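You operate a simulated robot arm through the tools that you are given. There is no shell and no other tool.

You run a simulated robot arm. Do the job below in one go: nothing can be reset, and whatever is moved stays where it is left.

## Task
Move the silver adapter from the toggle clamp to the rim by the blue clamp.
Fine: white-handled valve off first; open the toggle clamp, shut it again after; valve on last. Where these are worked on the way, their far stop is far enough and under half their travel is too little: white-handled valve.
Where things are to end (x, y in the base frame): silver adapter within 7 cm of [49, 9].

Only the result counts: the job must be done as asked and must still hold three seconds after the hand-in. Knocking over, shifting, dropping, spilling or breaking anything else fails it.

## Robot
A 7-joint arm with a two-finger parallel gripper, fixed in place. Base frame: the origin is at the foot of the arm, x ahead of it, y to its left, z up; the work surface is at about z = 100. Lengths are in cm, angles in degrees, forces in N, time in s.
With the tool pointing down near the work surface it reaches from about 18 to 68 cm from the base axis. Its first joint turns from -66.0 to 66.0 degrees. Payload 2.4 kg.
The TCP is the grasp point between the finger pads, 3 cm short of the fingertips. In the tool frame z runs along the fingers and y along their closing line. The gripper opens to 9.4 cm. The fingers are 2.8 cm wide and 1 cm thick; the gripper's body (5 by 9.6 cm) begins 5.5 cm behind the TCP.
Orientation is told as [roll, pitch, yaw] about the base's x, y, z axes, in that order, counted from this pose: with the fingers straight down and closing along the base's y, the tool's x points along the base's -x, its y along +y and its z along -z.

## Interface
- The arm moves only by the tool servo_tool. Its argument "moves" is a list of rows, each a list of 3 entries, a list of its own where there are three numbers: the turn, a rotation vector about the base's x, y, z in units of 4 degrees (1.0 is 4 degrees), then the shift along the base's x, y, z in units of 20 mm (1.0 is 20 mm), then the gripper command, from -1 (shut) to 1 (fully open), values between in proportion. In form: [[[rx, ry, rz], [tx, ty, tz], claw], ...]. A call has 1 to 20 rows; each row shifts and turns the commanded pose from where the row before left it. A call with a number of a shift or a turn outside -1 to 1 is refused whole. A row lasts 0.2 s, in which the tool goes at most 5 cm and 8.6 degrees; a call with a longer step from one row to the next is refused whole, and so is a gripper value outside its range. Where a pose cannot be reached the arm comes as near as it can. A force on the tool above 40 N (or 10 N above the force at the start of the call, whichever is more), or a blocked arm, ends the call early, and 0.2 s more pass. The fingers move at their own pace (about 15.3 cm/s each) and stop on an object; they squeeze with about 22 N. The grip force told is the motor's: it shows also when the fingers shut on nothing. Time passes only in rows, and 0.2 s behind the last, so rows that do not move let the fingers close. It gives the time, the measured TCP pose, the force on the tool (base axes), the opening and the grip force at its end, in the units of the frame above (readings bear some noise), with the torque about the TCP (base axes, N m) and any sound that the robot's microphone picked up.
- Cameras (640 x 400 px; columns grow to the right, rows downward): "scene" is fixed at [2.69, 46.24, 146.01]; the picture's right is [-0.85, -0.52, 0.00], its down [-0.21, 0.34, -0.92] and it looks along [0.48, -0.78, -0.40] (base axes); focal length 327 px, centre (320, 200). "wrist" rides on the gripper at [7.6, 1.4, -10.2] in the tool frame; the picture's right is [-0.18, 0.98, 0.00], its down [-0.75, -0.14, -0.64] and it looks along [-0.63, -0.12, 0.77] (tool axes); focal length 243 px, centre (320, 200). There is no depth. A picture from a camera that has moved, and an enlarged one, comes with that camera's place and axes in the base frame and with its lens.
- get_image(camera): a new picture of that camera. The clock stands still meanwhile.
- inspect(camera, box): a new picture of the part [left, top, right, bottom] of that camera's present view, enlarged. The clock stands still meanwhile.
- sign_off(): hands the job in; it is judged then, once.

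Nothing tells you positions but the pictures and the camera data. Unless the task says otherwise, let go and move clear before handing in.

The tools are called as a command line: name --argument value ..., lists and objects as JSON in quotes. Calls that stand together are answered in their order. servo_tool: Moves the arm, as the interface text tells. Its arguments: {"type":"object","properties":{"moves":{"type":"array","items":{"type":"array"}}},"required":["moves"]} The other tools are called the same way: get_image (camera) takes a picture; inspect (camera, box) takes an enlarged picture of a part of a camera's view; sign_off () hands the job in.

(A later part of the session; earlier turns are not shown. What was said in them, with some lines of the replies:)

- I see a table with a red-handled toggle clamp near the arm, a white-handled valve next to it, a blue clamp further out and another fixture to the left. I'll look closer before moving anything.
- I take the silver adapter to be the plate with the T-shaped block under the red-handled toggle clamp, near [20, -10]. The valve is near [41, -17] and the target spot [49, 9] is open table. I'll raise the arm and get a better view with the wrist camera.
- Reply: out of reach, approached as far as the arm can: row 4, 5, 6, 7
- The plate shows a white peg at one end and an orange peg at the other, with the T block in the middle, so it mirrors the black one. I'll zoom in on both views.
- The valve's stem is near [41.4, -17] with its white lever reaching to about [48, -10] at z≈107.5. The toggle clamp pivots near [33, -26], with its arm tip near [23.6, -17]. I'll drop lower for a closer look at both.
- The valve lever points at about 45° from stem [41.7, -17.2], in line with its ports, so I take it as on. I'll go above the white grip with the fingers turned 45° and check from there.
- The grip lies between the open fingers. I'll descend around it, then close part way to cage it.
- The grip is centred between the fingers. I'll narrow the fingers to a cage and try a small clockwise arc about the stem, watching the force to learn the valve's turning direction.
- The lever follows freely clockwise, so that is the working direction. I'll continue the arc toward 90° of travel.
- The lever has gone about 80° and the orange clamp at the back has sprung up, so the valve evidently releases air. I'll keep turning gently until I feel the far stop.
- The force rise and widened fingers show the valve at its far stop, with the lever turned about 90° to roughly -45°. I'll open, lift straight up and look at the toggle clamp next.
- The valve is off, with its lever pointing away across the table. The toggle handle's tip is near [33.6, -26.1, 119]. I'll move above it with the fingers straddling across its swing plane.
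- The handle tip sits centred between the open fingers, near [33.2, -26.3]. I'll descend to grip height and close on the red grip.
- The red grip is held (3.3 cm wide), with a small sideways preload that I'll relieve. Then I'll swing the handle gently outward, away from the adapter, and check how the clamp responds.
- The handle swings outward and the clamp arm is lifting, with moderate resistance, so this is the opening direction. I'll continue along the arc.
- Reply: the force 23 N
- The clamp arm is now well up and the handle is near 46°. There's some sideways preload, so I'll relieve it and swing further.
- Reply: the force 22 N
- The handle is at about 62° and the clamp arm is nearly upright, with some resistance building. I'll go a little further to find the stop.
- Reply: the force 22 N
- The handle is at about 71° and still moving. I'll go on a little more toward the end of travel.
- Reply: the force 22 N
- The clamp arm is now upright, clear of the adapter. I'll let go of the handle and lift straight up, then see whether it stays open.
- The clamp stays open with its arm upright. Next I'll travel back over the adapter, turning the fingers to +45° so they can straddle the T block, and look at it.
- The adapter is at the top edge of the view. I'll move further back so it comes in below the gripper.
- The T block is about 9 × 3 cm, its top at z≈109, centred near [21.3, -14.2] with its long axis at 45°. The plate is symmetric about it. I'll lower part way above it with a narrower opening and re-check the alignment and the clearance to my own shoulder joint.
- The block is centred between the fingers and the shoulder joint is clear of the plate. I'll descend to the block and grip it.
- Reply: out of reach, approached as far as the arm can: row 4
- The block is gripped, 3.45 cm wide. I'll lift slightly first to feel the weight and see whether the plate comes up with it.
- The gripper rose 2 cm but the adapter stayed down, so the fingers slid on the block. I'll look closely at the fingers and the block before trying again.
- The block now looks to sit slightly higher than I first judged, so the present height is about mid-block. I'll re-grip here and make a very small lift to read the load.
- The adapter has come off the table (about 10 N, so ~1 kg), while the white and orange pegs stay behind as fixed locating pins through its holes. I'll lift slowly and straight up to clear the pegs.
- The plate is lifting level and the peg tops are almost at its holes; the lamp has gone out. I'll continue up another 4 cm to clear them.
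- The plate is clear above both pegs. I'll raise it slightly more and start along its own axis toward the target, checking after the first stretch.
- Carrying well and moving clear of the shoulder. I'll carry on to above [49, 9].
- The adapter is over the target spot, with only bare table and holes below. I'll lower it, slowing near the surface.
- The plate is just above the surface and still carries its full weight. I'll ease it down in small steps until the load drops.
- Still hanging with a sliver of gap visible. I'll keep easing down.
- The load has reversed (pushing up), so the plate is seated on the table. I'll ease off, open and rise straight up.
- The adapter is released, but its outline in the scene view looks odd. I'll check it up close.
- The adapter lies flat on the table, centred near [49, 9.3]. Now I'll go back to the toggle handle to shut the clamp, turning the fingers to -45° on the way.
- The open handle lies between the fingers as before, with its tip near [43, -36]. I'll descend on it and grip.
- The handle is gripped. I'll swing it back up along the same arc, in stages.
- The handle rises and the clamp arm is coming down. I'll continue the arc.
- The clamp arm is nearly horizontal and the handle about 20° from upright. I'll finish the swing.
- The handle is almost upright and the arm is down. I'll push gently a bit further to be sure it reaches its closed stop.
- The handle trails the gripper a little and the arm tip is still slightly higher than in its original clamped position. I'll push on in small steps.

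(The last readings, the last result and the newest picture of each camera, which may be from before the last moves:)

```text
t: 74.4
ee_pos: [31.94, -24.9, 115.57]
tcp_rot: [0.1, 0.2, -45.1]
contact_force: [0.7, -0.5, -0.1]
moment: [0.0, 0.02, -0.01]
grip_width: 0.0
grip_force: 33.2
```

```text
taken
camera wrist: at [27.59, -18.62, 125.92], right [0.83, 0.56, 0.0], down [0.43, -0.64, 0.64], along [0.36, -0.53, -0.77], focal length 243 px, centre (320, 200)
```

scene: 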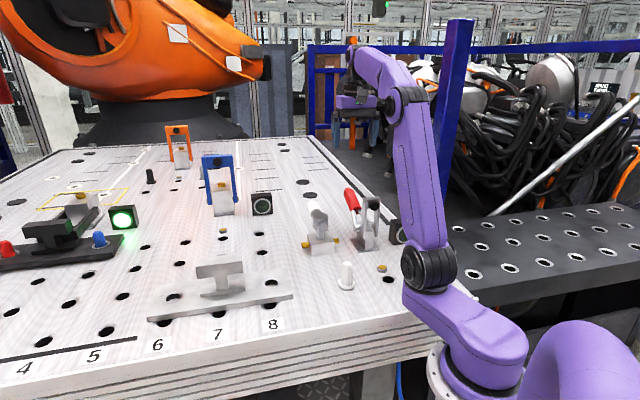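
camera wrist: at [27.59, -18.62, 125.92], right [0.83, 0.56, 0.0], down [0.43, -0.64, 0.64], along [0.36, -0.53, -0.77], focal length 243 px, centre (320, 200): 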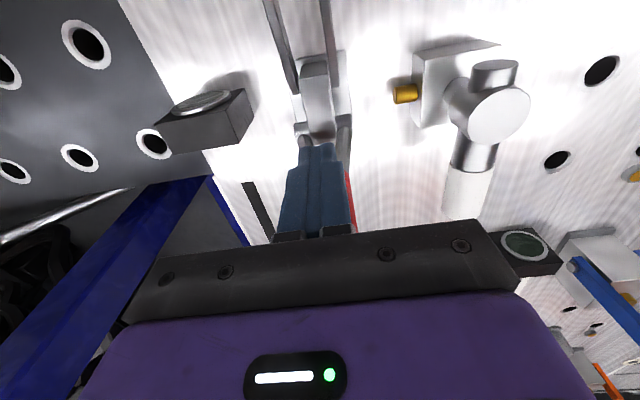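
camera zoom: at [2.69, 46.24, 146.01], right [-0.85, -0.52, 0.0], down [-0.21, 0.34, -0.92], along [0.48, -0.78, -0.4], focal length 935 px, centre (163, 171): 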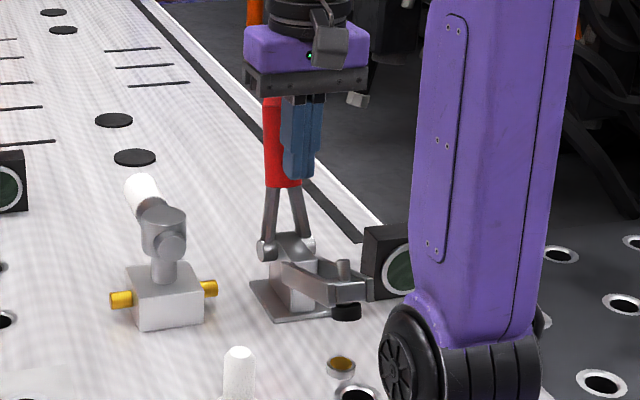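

The grip slipped off and the handle sprang back to about 13°. Pushing it from the outer side with closed fingers is firmer, so I'll go up, over and down behind the handle.

servo_tool --moves '[[[0, 0, 0], [0, 0, 1], -1], [[0, 0, 0], [0, 0, 1], -1], [[0, 0, 0], [0, 0, 1], -1], [[0, 0, 0], [0, 0, 1], -1], [[0, 0, 0], [0, 0, 1], -1], [[0, 0, 0], [0, 0, 0.2], -1], [[0, 0, 0], [0.82, -0.82, 0], -1], [[0, 0, 0], [0.82, -0.82, 0], -1], [[0, 0, 0], [0.82, -0.82, 0], -1], [[0, 0, 0], [0.82, -0.82, 0], -1], [[0, 0, 0], [0, 0, 0], -1]]'

get_image --camera "wrist"

inspect --camera "scene" --box '[300, 140, 450, 280]'

```text
t: 76.8
ee_pos: [38.56, -31.55, 125.96]
tcp_rot: [0.0, 0.0, -45.1]
contact_force: [0.2, 0.0, 0.5]
moment: [0.0, 0.0, 0.0]
grip_width: 0.01
grip_force: 33.7
```

```text
taken
camera wrist: at [34.14, -25.08, 136.26], right [0.83, 0.56, 0.0], down [0.43, -0.63, 0.64], along [0.36, -0.53, -0.77], focal length 243 px, centre (320, 200)
```

wrist: 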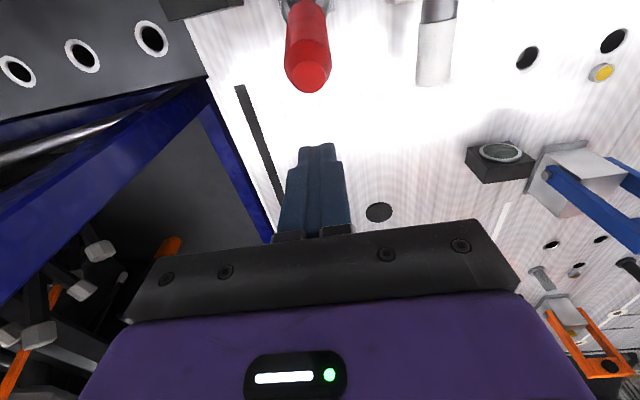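

```text
2.86 times, centred on (375, 210) of scene
camera zoom: at [2.7, 46.24, 146.01], right [-0.85, -0.52, 0.0], down [-0.21, 0.34, -0.92], along [0.48, -0.78, -0.4], focal length 935 px, centre (163, 171)
```

zoom: 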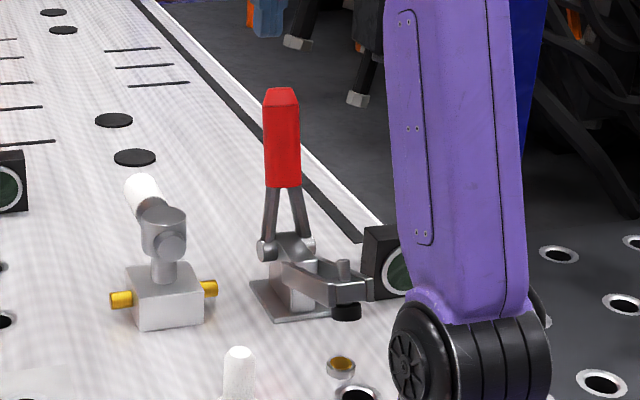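

The handle now leans about 18° with its tip near [36, -29.3]. I'll descend behind it and push it toward the arm side.

servo_tool --moves '[[[0, 0, 0], [0.3, -0.3, 0], -1], [[0, 0, 0], [0, 0, -1], -1], [[0, 0, 0], [0, 0, -1], -1], [[0, 0, 0], [0, 0, -1], -1], [[0, 0, 0], [0, 0, -1], -1], [[0, 0, 0], [0, 0, -1], -1], [[0, 0, 0], [-0.2, 0.2, 0], -1], [[0, 0, 0], [-0.2, 0.2, 0], -1], [[0, 0, 0], [-0.2, 0.2, 0], -1], [[0, 0, 0], [-0.2, 0.2, 0], -1], [[0, 0, 0], [-0.2, 0.2, 0], -1]]'

get_image --camera "wrist"

inspect --camera "scene" --box '[300, 140, 450, 280]'

```text
t: 79.2
ee_pos: [37.21, -30.18, 115.98]
tcp_rot: [0.1, 0.0, -45.1]
contact_force: [0.5, -0.3, -0.3]
moment: [0.0, -0.02, -0.01]
grip_width: 0.01
grip_force: 33.4
```

```text
taken
camera wrist: at [32.76, -23.8, 126.35], right [0.83, 0.56, 0.0], down [0.43, -0.63, 0.64], along [0.36, -0.53, -0.77], focal length 243 px, centre (320, 200)
```

wrist: 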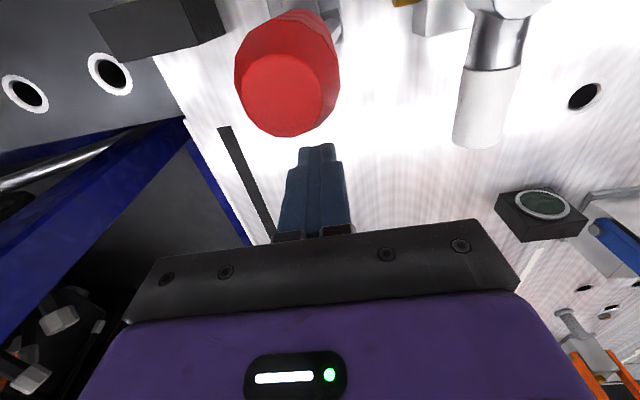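

```text
2.86 times, centred on (375, 210) of scene
camera zoom: at [2.69, 46.24, 146.01], right [-0.85, -0.52, 0.0], down [-0.21, 0.34, -0.92], along [0.48, -0.78, -0.4], focal length 935 px, centre (163, 171)
```

zoom: 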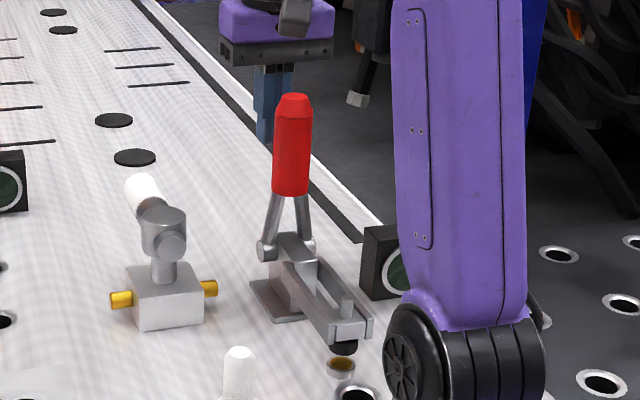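

The handle has snapped over to upright and the arm tip is down at its original clamped height. I'll advance gently until I touch the handle, to confirm it's on its stop.

servo_tool --moves '[[[0, 0, 0], [-0.15, 0.15, 0], -1], [[0, 0, 0], [-0.15, 0.15, 0], -1], [[0, 0, 0], [-0.15, 0.15, 0], -1], [[0, 0, 0], [-0.15, 0.15, 0], -1], [[0, 0, 0], [-0.1, 0.1, 0], -1], [[0, 0, 0], [-0.08, 0.08, 0], -1]]'

inspect --camera "scene" --box '[300, 140, 450, 280]'

```text
t: 80.6
ee_pos: [35.65, -28.64, 116.11]
tcp_rot: [-0.1, 0.0, -45.0]
contact_force: [0.0, 0.2, -0.4]
moment: [0.0, 0.02, 0.02]
grip_width: 0.0
grip_force: 32.9
```

```text
2.86 times, centred on (375, 210) of scene
camera zoom: at [2.69, 46.24, 146.01], right [-0.85, -0.52, 0.0], down [-0.21, 0.34, -0.92], along [0.48, -0.78, -0.4], focal length 935 px, centre (163, 171)
```

zoom: 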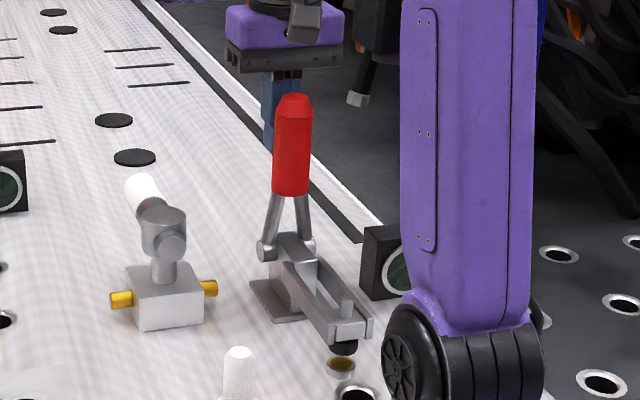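

servo_tool --moves '[[[0, 0, 0], [-0.07, 0.07, 0], -1], [[0, 0, 0], [-0.07, 0.07, 0], -1], [[0, 0, 0], [-0.07, 0.07, 0], -1]]'

servo_tool --moves '[[[0, 0, 0], [-0.05, 0.05, 0], -1], [[0, 0, 0], [-0.05, 0.05, 0], -1]]'

inspect --camera "scene" --box '[300, 140, 450, 280]'

```text
t: 81.4
ee_pos: [35.44, -28.35, 116.06]
tcp_rot: [0.0, -0.4, -45.1]
contact_force: [8.5, -9.5, -1.5]
moment: [0.15, 0.1, 0.02]
grip_width: 0.0
grip_force: 32.6
```

```text
t: 82.0
ee_pos: [35.26, -28.27, 116.06]
tcp_rot: [0.0, -0.6, -45.1]
contact_force: [23.7, -28.1, -2.5]
moment: [0.39, 0.32, 0.01]
grip_width: 0.0
grip_force: 33.5
```

```text
2.86 times, centred on (375, 210) of scene
camera zoom: at [2.78, 46.13, 146.05], right [-0.85, -0.52, 0.0], down [-0.21, 0.34, -0.92], along [0.48, -0.78, -0.4], focal length 935 px, centre (163, 171)
```

zoom: 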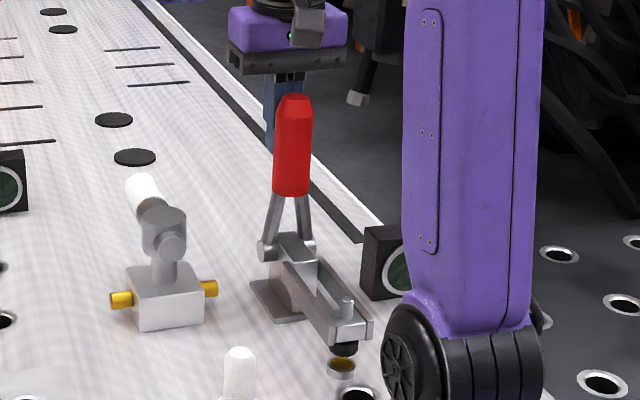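

The handle is firmly on its closed stop (force rises sharply with no travel). I'll back off, rise and move over the valve lever, opening the fingers.

servo_tool --moves '[[[0, 0, 0], [0.3, -0.3, 0], -1], [[0, 0, 0], [0.5, -0.5, 0], -1], [[0, 0, 0], [0.2, -0.2, 1], -1], [[0, 0, 0], [0, 0, 1], -1], [[0, 0, 0], [0, 0, 1], -1], [[0, 0, 0], [0, 0, 1], -1], [[0, 0, 0], [0, 0, 1], -1], [[0, 0, 0], [0, 0, 0.5], -1], [[0, 0, 0], [0.81, 0.66, 0], 0], [[0, 0, 0], [0.81, 0.66, 0], 1], [[0, 0, 0], [0.81, 0.66, 0], 1], [[0, 0, 0], [0.81, 0.66, 0], 1], [[0, 0, 0], [0.81, 0.66, 0], 1], [[0, 0, 0], [0.81, 0.66, 0], 1], [[0, 0, 0], [0, 0, 0], 1]]'

get_image --camera "wrist"

get_image --camera "scene"

```text
t: 85.2
ee_pos: [46.71, -22.03, 127.01]
tcp_rot: [0.1, -0.1, -45.1]
contact_force: [-0.3, -0.2, 0.1]
moment: [-0.01, -0.03, 0.03]
grip_width: 9.41
grip_force: 0.0
```

```text
taken
camera wrist: at [42.32, -15.7, 137.32], right [0.83, 0.56, 0.0], down [0.43, -0.63, 0.64], along [0.36, -0.53, -0.77], focal length 243 px, centre (320, 200)
```

wrist: 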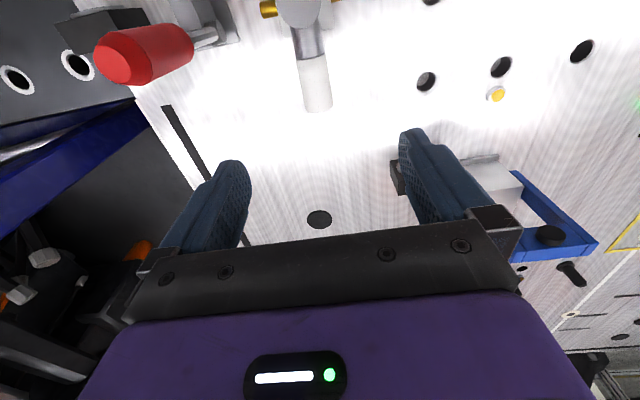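

```text
taken
```

scene: 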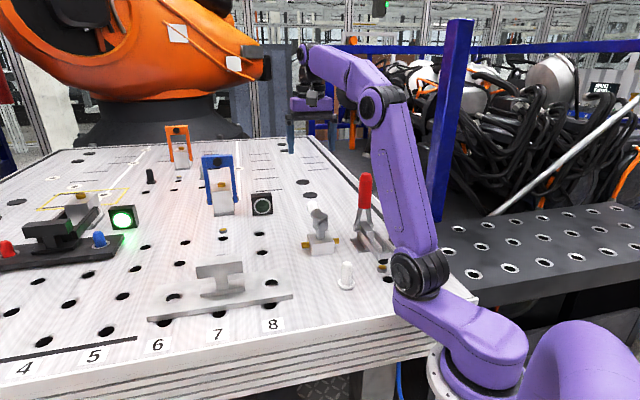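

The clamp is shut and the adapter stays at its spot. The lever still points to about -47° and lies between the open fingers. I'll descend on it and cage it again.

servo_tool --moves '[[[0, 0, -0.4], [0.045, -0.285, -1], 1], [[0, 0, 0], [0, 0, -1], 1], [[0, 0, 0], [0, 0, -1], 1], [[0, 0, 0], [0, 0, -1], 1], [[0, 0, 0], [0, 0, -1], 1], [[0, 0, 0], [0, 0, -1], 1], [[0, 0, 0], [0, 0, -1], 1], [[0, 0, 0], [0, 0, -1], 1], [[0, 0, 0], [0, 0, -1], 1], [[0, 0, 0], [0, 0, -0.8], 1], [[0, 0, 0], [0, 0, 0], 0.2], [[0, 0, 0], [0, 0, 0], -0.15], [[0, 0, 0], [0, 0, 0], -0.15]]'

get_image --camera "wrist"

```text
t: 88.0
ee_pos: [46.75, -22.58, 107.29]
tcp_rot: [0.0, 0.0, -46.7]
contact_force: [0.2, -0.6, 0.5]
moment: [-0.02, 0.01, 0.01]
grip_width: 4.01
grip_force: 0.0
```

```text
taken
camera wrist: at [42.56, -16.17, 117.68], right [0.84, 0.54, 0.0], down [0.41, -0.65, 0.64], along [0.35, -0.54, -0.77], focal length 243 px, centre (320, 200)
```

wrist: 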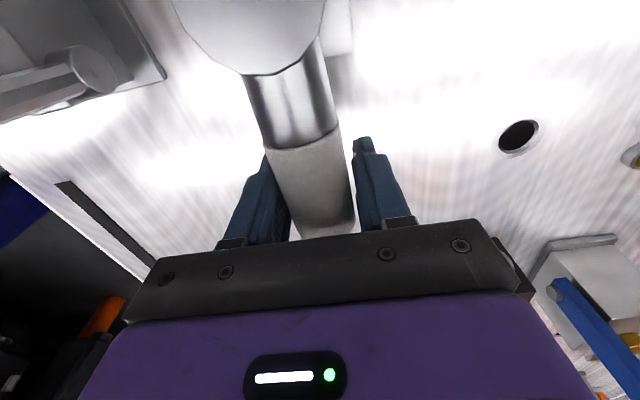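

The lever is caged between the fingers with no load. I'll sweep it counter-clockwise back toward the on position.

servo_tool --moves '[[[0, 0, 1], [0.1826, 0.1826, 0], -0.15], [[0, 0, 1], [0.1694, 0.1949, 0], -0.15], [[0, 0, 1], [0.1554, 0.2062, 0], -0.15], [[0, 0, 1], [0.1406, 0.2166, 0], -0.15], [[0, 0, 1], [0.1252, 0.2258, 0], -0.15], [[0, 0, 1], [0.1091, 0.234, 0], -0.15], [[0, 0, 1], [0.0925, 0.2411, 0], -0.15], [[0, 0, 1], [0.0755, 0.2469, 0], -0.15], [[0, 0, 1], [0.0581, 0.2516, 0], -0.15], [[0, 0, 1], [0.0404, 0.255, 0], -0.15], [[0, 0, 1], [0.0225, 0.2572, 0], -0.15], [[0, 0, 1], [0.0045, 0.2581, 0], -0.15]]'

get_image --camera "wrist"

```text
t: 90.6
ee_pos: [49.12, -17.09, 107.46]
tcp_rot: [-0.1, 0.1, 1.5]
contact_force: [-0.1, 0.4, -0.3]
moment: [-0.02, -0.01, -0.04]
grip_width: 4.01
grip_force: 0.2
```

```text
taken
camera wrist: at [41.48, -15.91, 117.69], right [0.16, 0.99, 0.0], down [0.76, -0.12, 0.64], along [0.63, -0.1, -0.77], focal length 243 px, centre (320, 200)
```

wrist: 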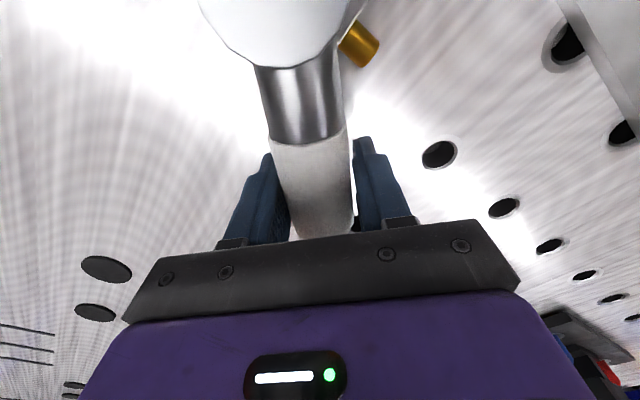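

The lever is following freely and is now about half way. I'll complete the sweep.

servo_tool --moves '[[[0, 0, 1], [-0.0135, 0.2578, 0], -0.15], [[0, 0, 1], [-0.0315, 0.2563, 0], -0.15], [[0, 0, 1], [-0.0493, 0.2534, 0], -0.15], [[0, 0, 1], [-0.0668, 0.2494, 0], -0.15], [[0, 0, 1], [-0.0841, 0.2441, 0], -0.15], [[0, 0, 1], [-0.1009, 0.2377, 0], -0.15], [[0, 0, 1], [-0.1172, 0.2301, 0], -0.15], [[0, 0, 1], [-0.133, 0.2213, 0], -0.15], [[0, 0, 1], [-0.1481, 0.2115, 0], -0.15], [[0, 0, 1], [-0.1625, 0.2006, 0], -0.15], [[0, 0, 1], [-0.1761, 0.1888, 0], -0.15], [[0, 0, 0], [0, 0, 0], -0.15]]'

get_image --camera "wrist"

get_image --camera "scene"

```text
t: 93.2
ee_pos: [46.98, -11.93, 107.41]
tcp_rot: [0.1, 0.0, 45.4]
contact_force: [-0.9, 1.1, -0.4]
moment: [-0.04, 0.03, -0.05]
grip_width: 4.14
grip_force: 1.3
```

```text
taken
camera wrist: at [40.58, -16.36, 117.71], right [-0.57, 0.82, 0.0], down [0.63, 0.44, 0.64], along [0.53, 0.37, -0.77], focal length 243 px, centre (320, 200)
```

wrist: 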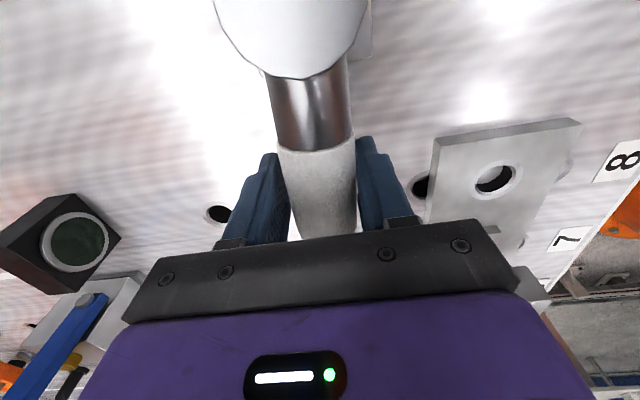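

```text
taken
```

scene: 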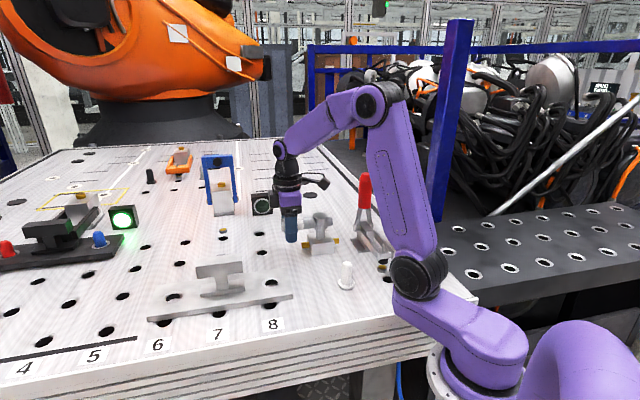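

The lever is back near 45° and the orange clamp has closed again, so the air is on. I'll press a little further to be sure it sits on its stop.

servo_tool --moves '[[[0, 0, 1], [-0.1888, 0.1761, 0], -0.15], [[0, 0, 0.5], [-0.1, 0.081, 0], -0.15], [[0, 0, 0], [0, 0, 0], -0.15]]'

get_image --camera "wrist"

```text
t: 94.0
ee_pos: [46.43, -11.35, 107.38]
tcp_rot: [-0.1, 0.0, 51.3]
contact_force: [0.8, -2.7, -0.8]
moment: [0.02, 0.0, -0.02]
grip_width: 4.14
grip_force: 1.4
```

```text
taken
camera wrist: at [40.5, -16.58, 117.72], right [-0.65, 0.76, 0.0], down [0.58, 0.5, 0.64], along [0.49, 0.42, -0.77], focal length 243 px, centre (320, 200)
```

wrist: 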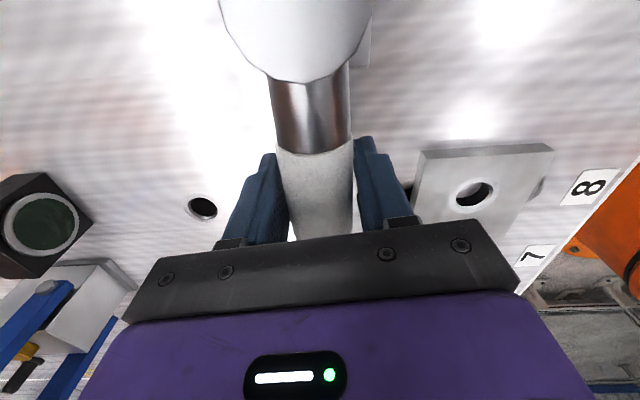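

servo_tool --moves '[[[0, 0, 0.75], [-0.155, 0.115, 0], -0.15], [[0, 0, 0.5], [-0.107, 0.07, 0], -0.15], [[0, 0, 0], [0, 0, 0], -0.15]]'

get_image --camera "wrist"

inspect --camera "scene" --box '[250, 160, 400, 280]'

```text
t: 94.8
ee_pos: [45.9, -11.23, 107.31]
tcp_rot: [-0.3, 0.1, 56.0]
contact_force: [10.0, -20.8, -2.7]
moment: [0.21, 0.03, -0.5]
grip_width: 5.13
grip_force: 10.2
```

```text
taken
camera wrist: at [40.43, -16.86, 117.72], right [-0.71, 0.7, 0.0], down [0.54, 0.55, 0.64], along [0.45, 0.46, -0.77], focal length 243 px, centre (320, 200)
```

wrist: 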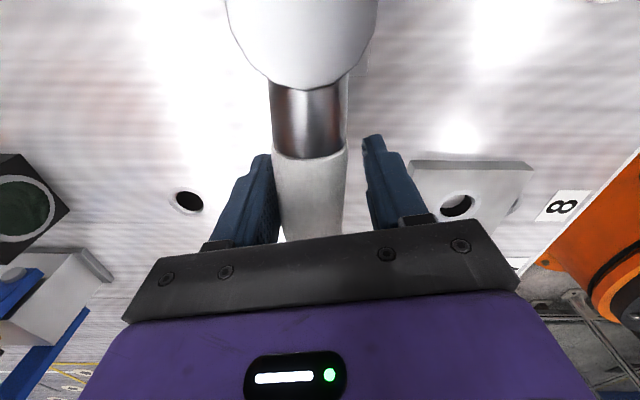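

```text
3.33 times, centred on (325, 220) of scene
camera zoom: at [2.74, 46.17, 146.04], right [-0.85, -0.52, 0.0], down [-0.21, 0.34, -0.92], along [0.48, -0.78, -0.4], focal length 1091 px, centre (303, 133)
```

zoom: 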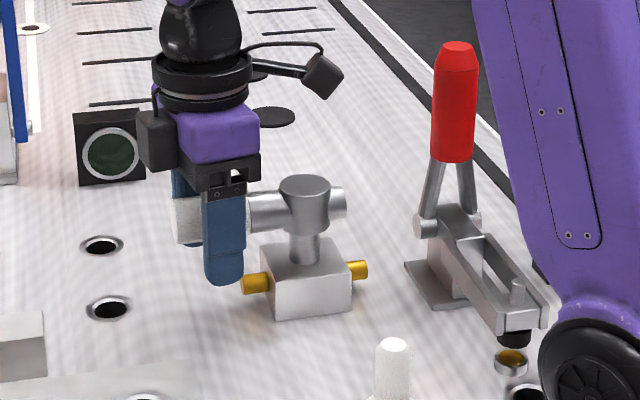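

The lever is firmly on its stop, in line with the ports as at the start. I'll relieve the pressure, open and lift clear.

servo_tool --moves '[[[0, 0, -0.9], [0.14, -0.12, 0], -0.15], [[0, 0, -0.6], [0.09, -0.08, 0], 0.1], [[0, 0, 0], [0, 0, 0], 0.35], [[0, 0, 0], [0, 0, 0], 0.35], [[0, 0, 0], [0, 0, 0.4], 0.35], [[0, 0, 0], [0, 0, 1], 0.35], [[0, 0, 0], [0, 0, 1], 0.35], [[0, 0, 0], [0, 0, 1], 0.35], [[0, 0, 0], [0, 0, 1], 0.35], [[0, 0, 0], [0, 0, 1], 0.35], [[0, 0, 0], [0, 0, 1], 0.35], [[0, 0, 0], [0, 0, 1], 0.35], [[0, 0, 0], [0, 0, 1], 0.35], [[0, 0, 0], [0, 0, 1], 0.35]]'

get_image --camera "scene"

get_image --camera "wrist"

inspect --camera "scene" --box '[260, 160, 420, 290]'

inspect --camera "scene" --box '[120, 130, 320, 350]'

```text
t: 97.8
ee_pos: [46.35, -11.52, 126.29]
tcp_rot: [0.0, 0.1, 50.4]
contact_force: [0.2, 0.1, 0.2]
moment: [-0.04, 0.0, -0.01]
grip_width: 6.36
grip_force: 0.0
```

```text
taken
```

scene: 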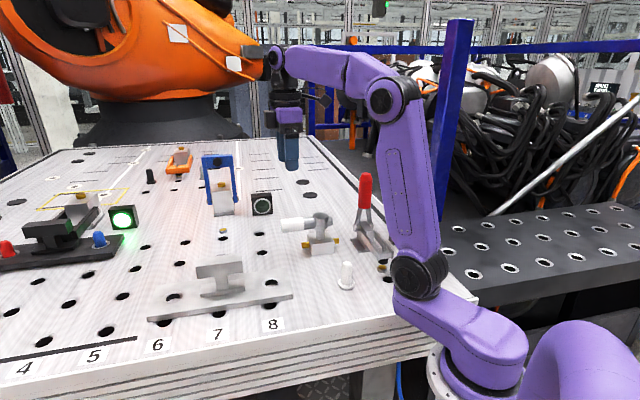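

```text
taken
camera wrist: at [40.4, -16.55, 136.63], right [-0.64, 0.77, 0.0], down [0.59, 0.49, 0.64], along [0.49, 0.41, -0.77], focal length 243 px, centre (320, 200)
```

wrist: 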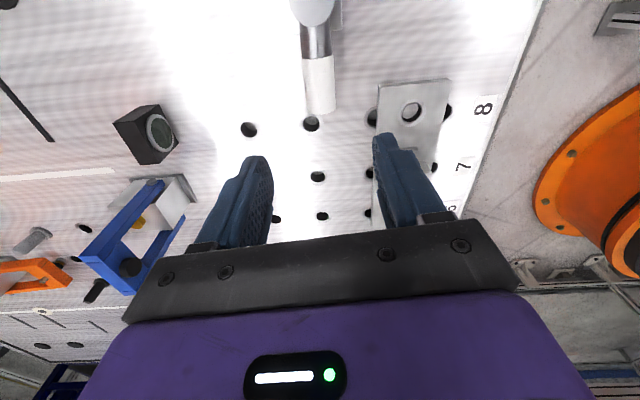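

```text
3.08 times, centred on (340, 225) of scene
camera zoom: at [2.69, 46.24, 146.01], right [-0.85, -0.52, 0.0], down [-0.21, 0.34, -0.92], along [0.48, -0.78, -0.4], focal length 1007 px, centre (258, 123)
```

zoom: 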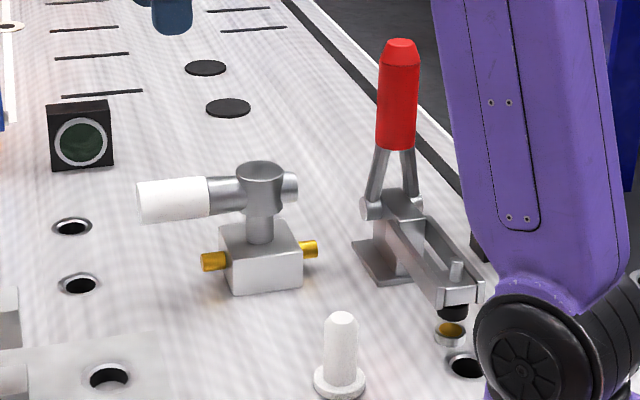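

```text
1.82 times, centred on (220, 240) of scene
camera zoom: at [2.69, 46.24, 146.01], right [-0.85, -0.52, 0.0], down [-0.21, 0.34, -0.92], along [0.48, -0.78, -0.4], focal length 595 px, centre (502, 127)
```

zoom: 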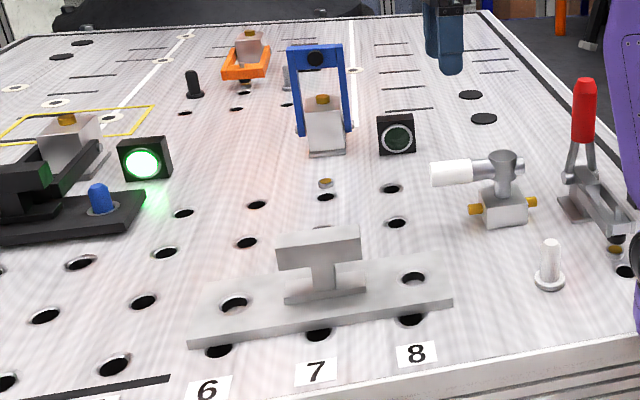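

The adapter lies flat, centred near [49, 9.5]. The clamp is shut, the valve is back on, the pegs stand as before, and the gripper is empty and well clear, so I'm handing in.

sign_off

```text
The job is handed in.
```

The silver adapter now lies flat on the table, centred near [49, 9.5] by my camera measurements. That is within 1 cm of the target [49, 9], and the job has been handed in.

- **Valve off:** I turned the white-handled valve about 90° clockwise to its far stop. The orange clamp at the back opened when I did this.
- **Clamp opened, adapter moved:** I swung the red handle out until the clamp arm was upright, then lifted the adapter straight up off its two locating pegs. On the first lift the fingers slid on the T block, but the second grip held.
- **Clamp shut:** My grip slipped off the handle partway through closing, so I pushed it shut from the outer side instead. It is on its closed stop, and the arm tip is back at its original height.
- **Valve on:** The lever is back on its stop, in line with the ports as at the start. The orange clamp closed again when I turned it.

The white peg still stands as it was. The orange peg was hidden behind the arm in the final picture, but nothing went near it after I last saw it in place. The gripper was empty and well clear when I handed in.
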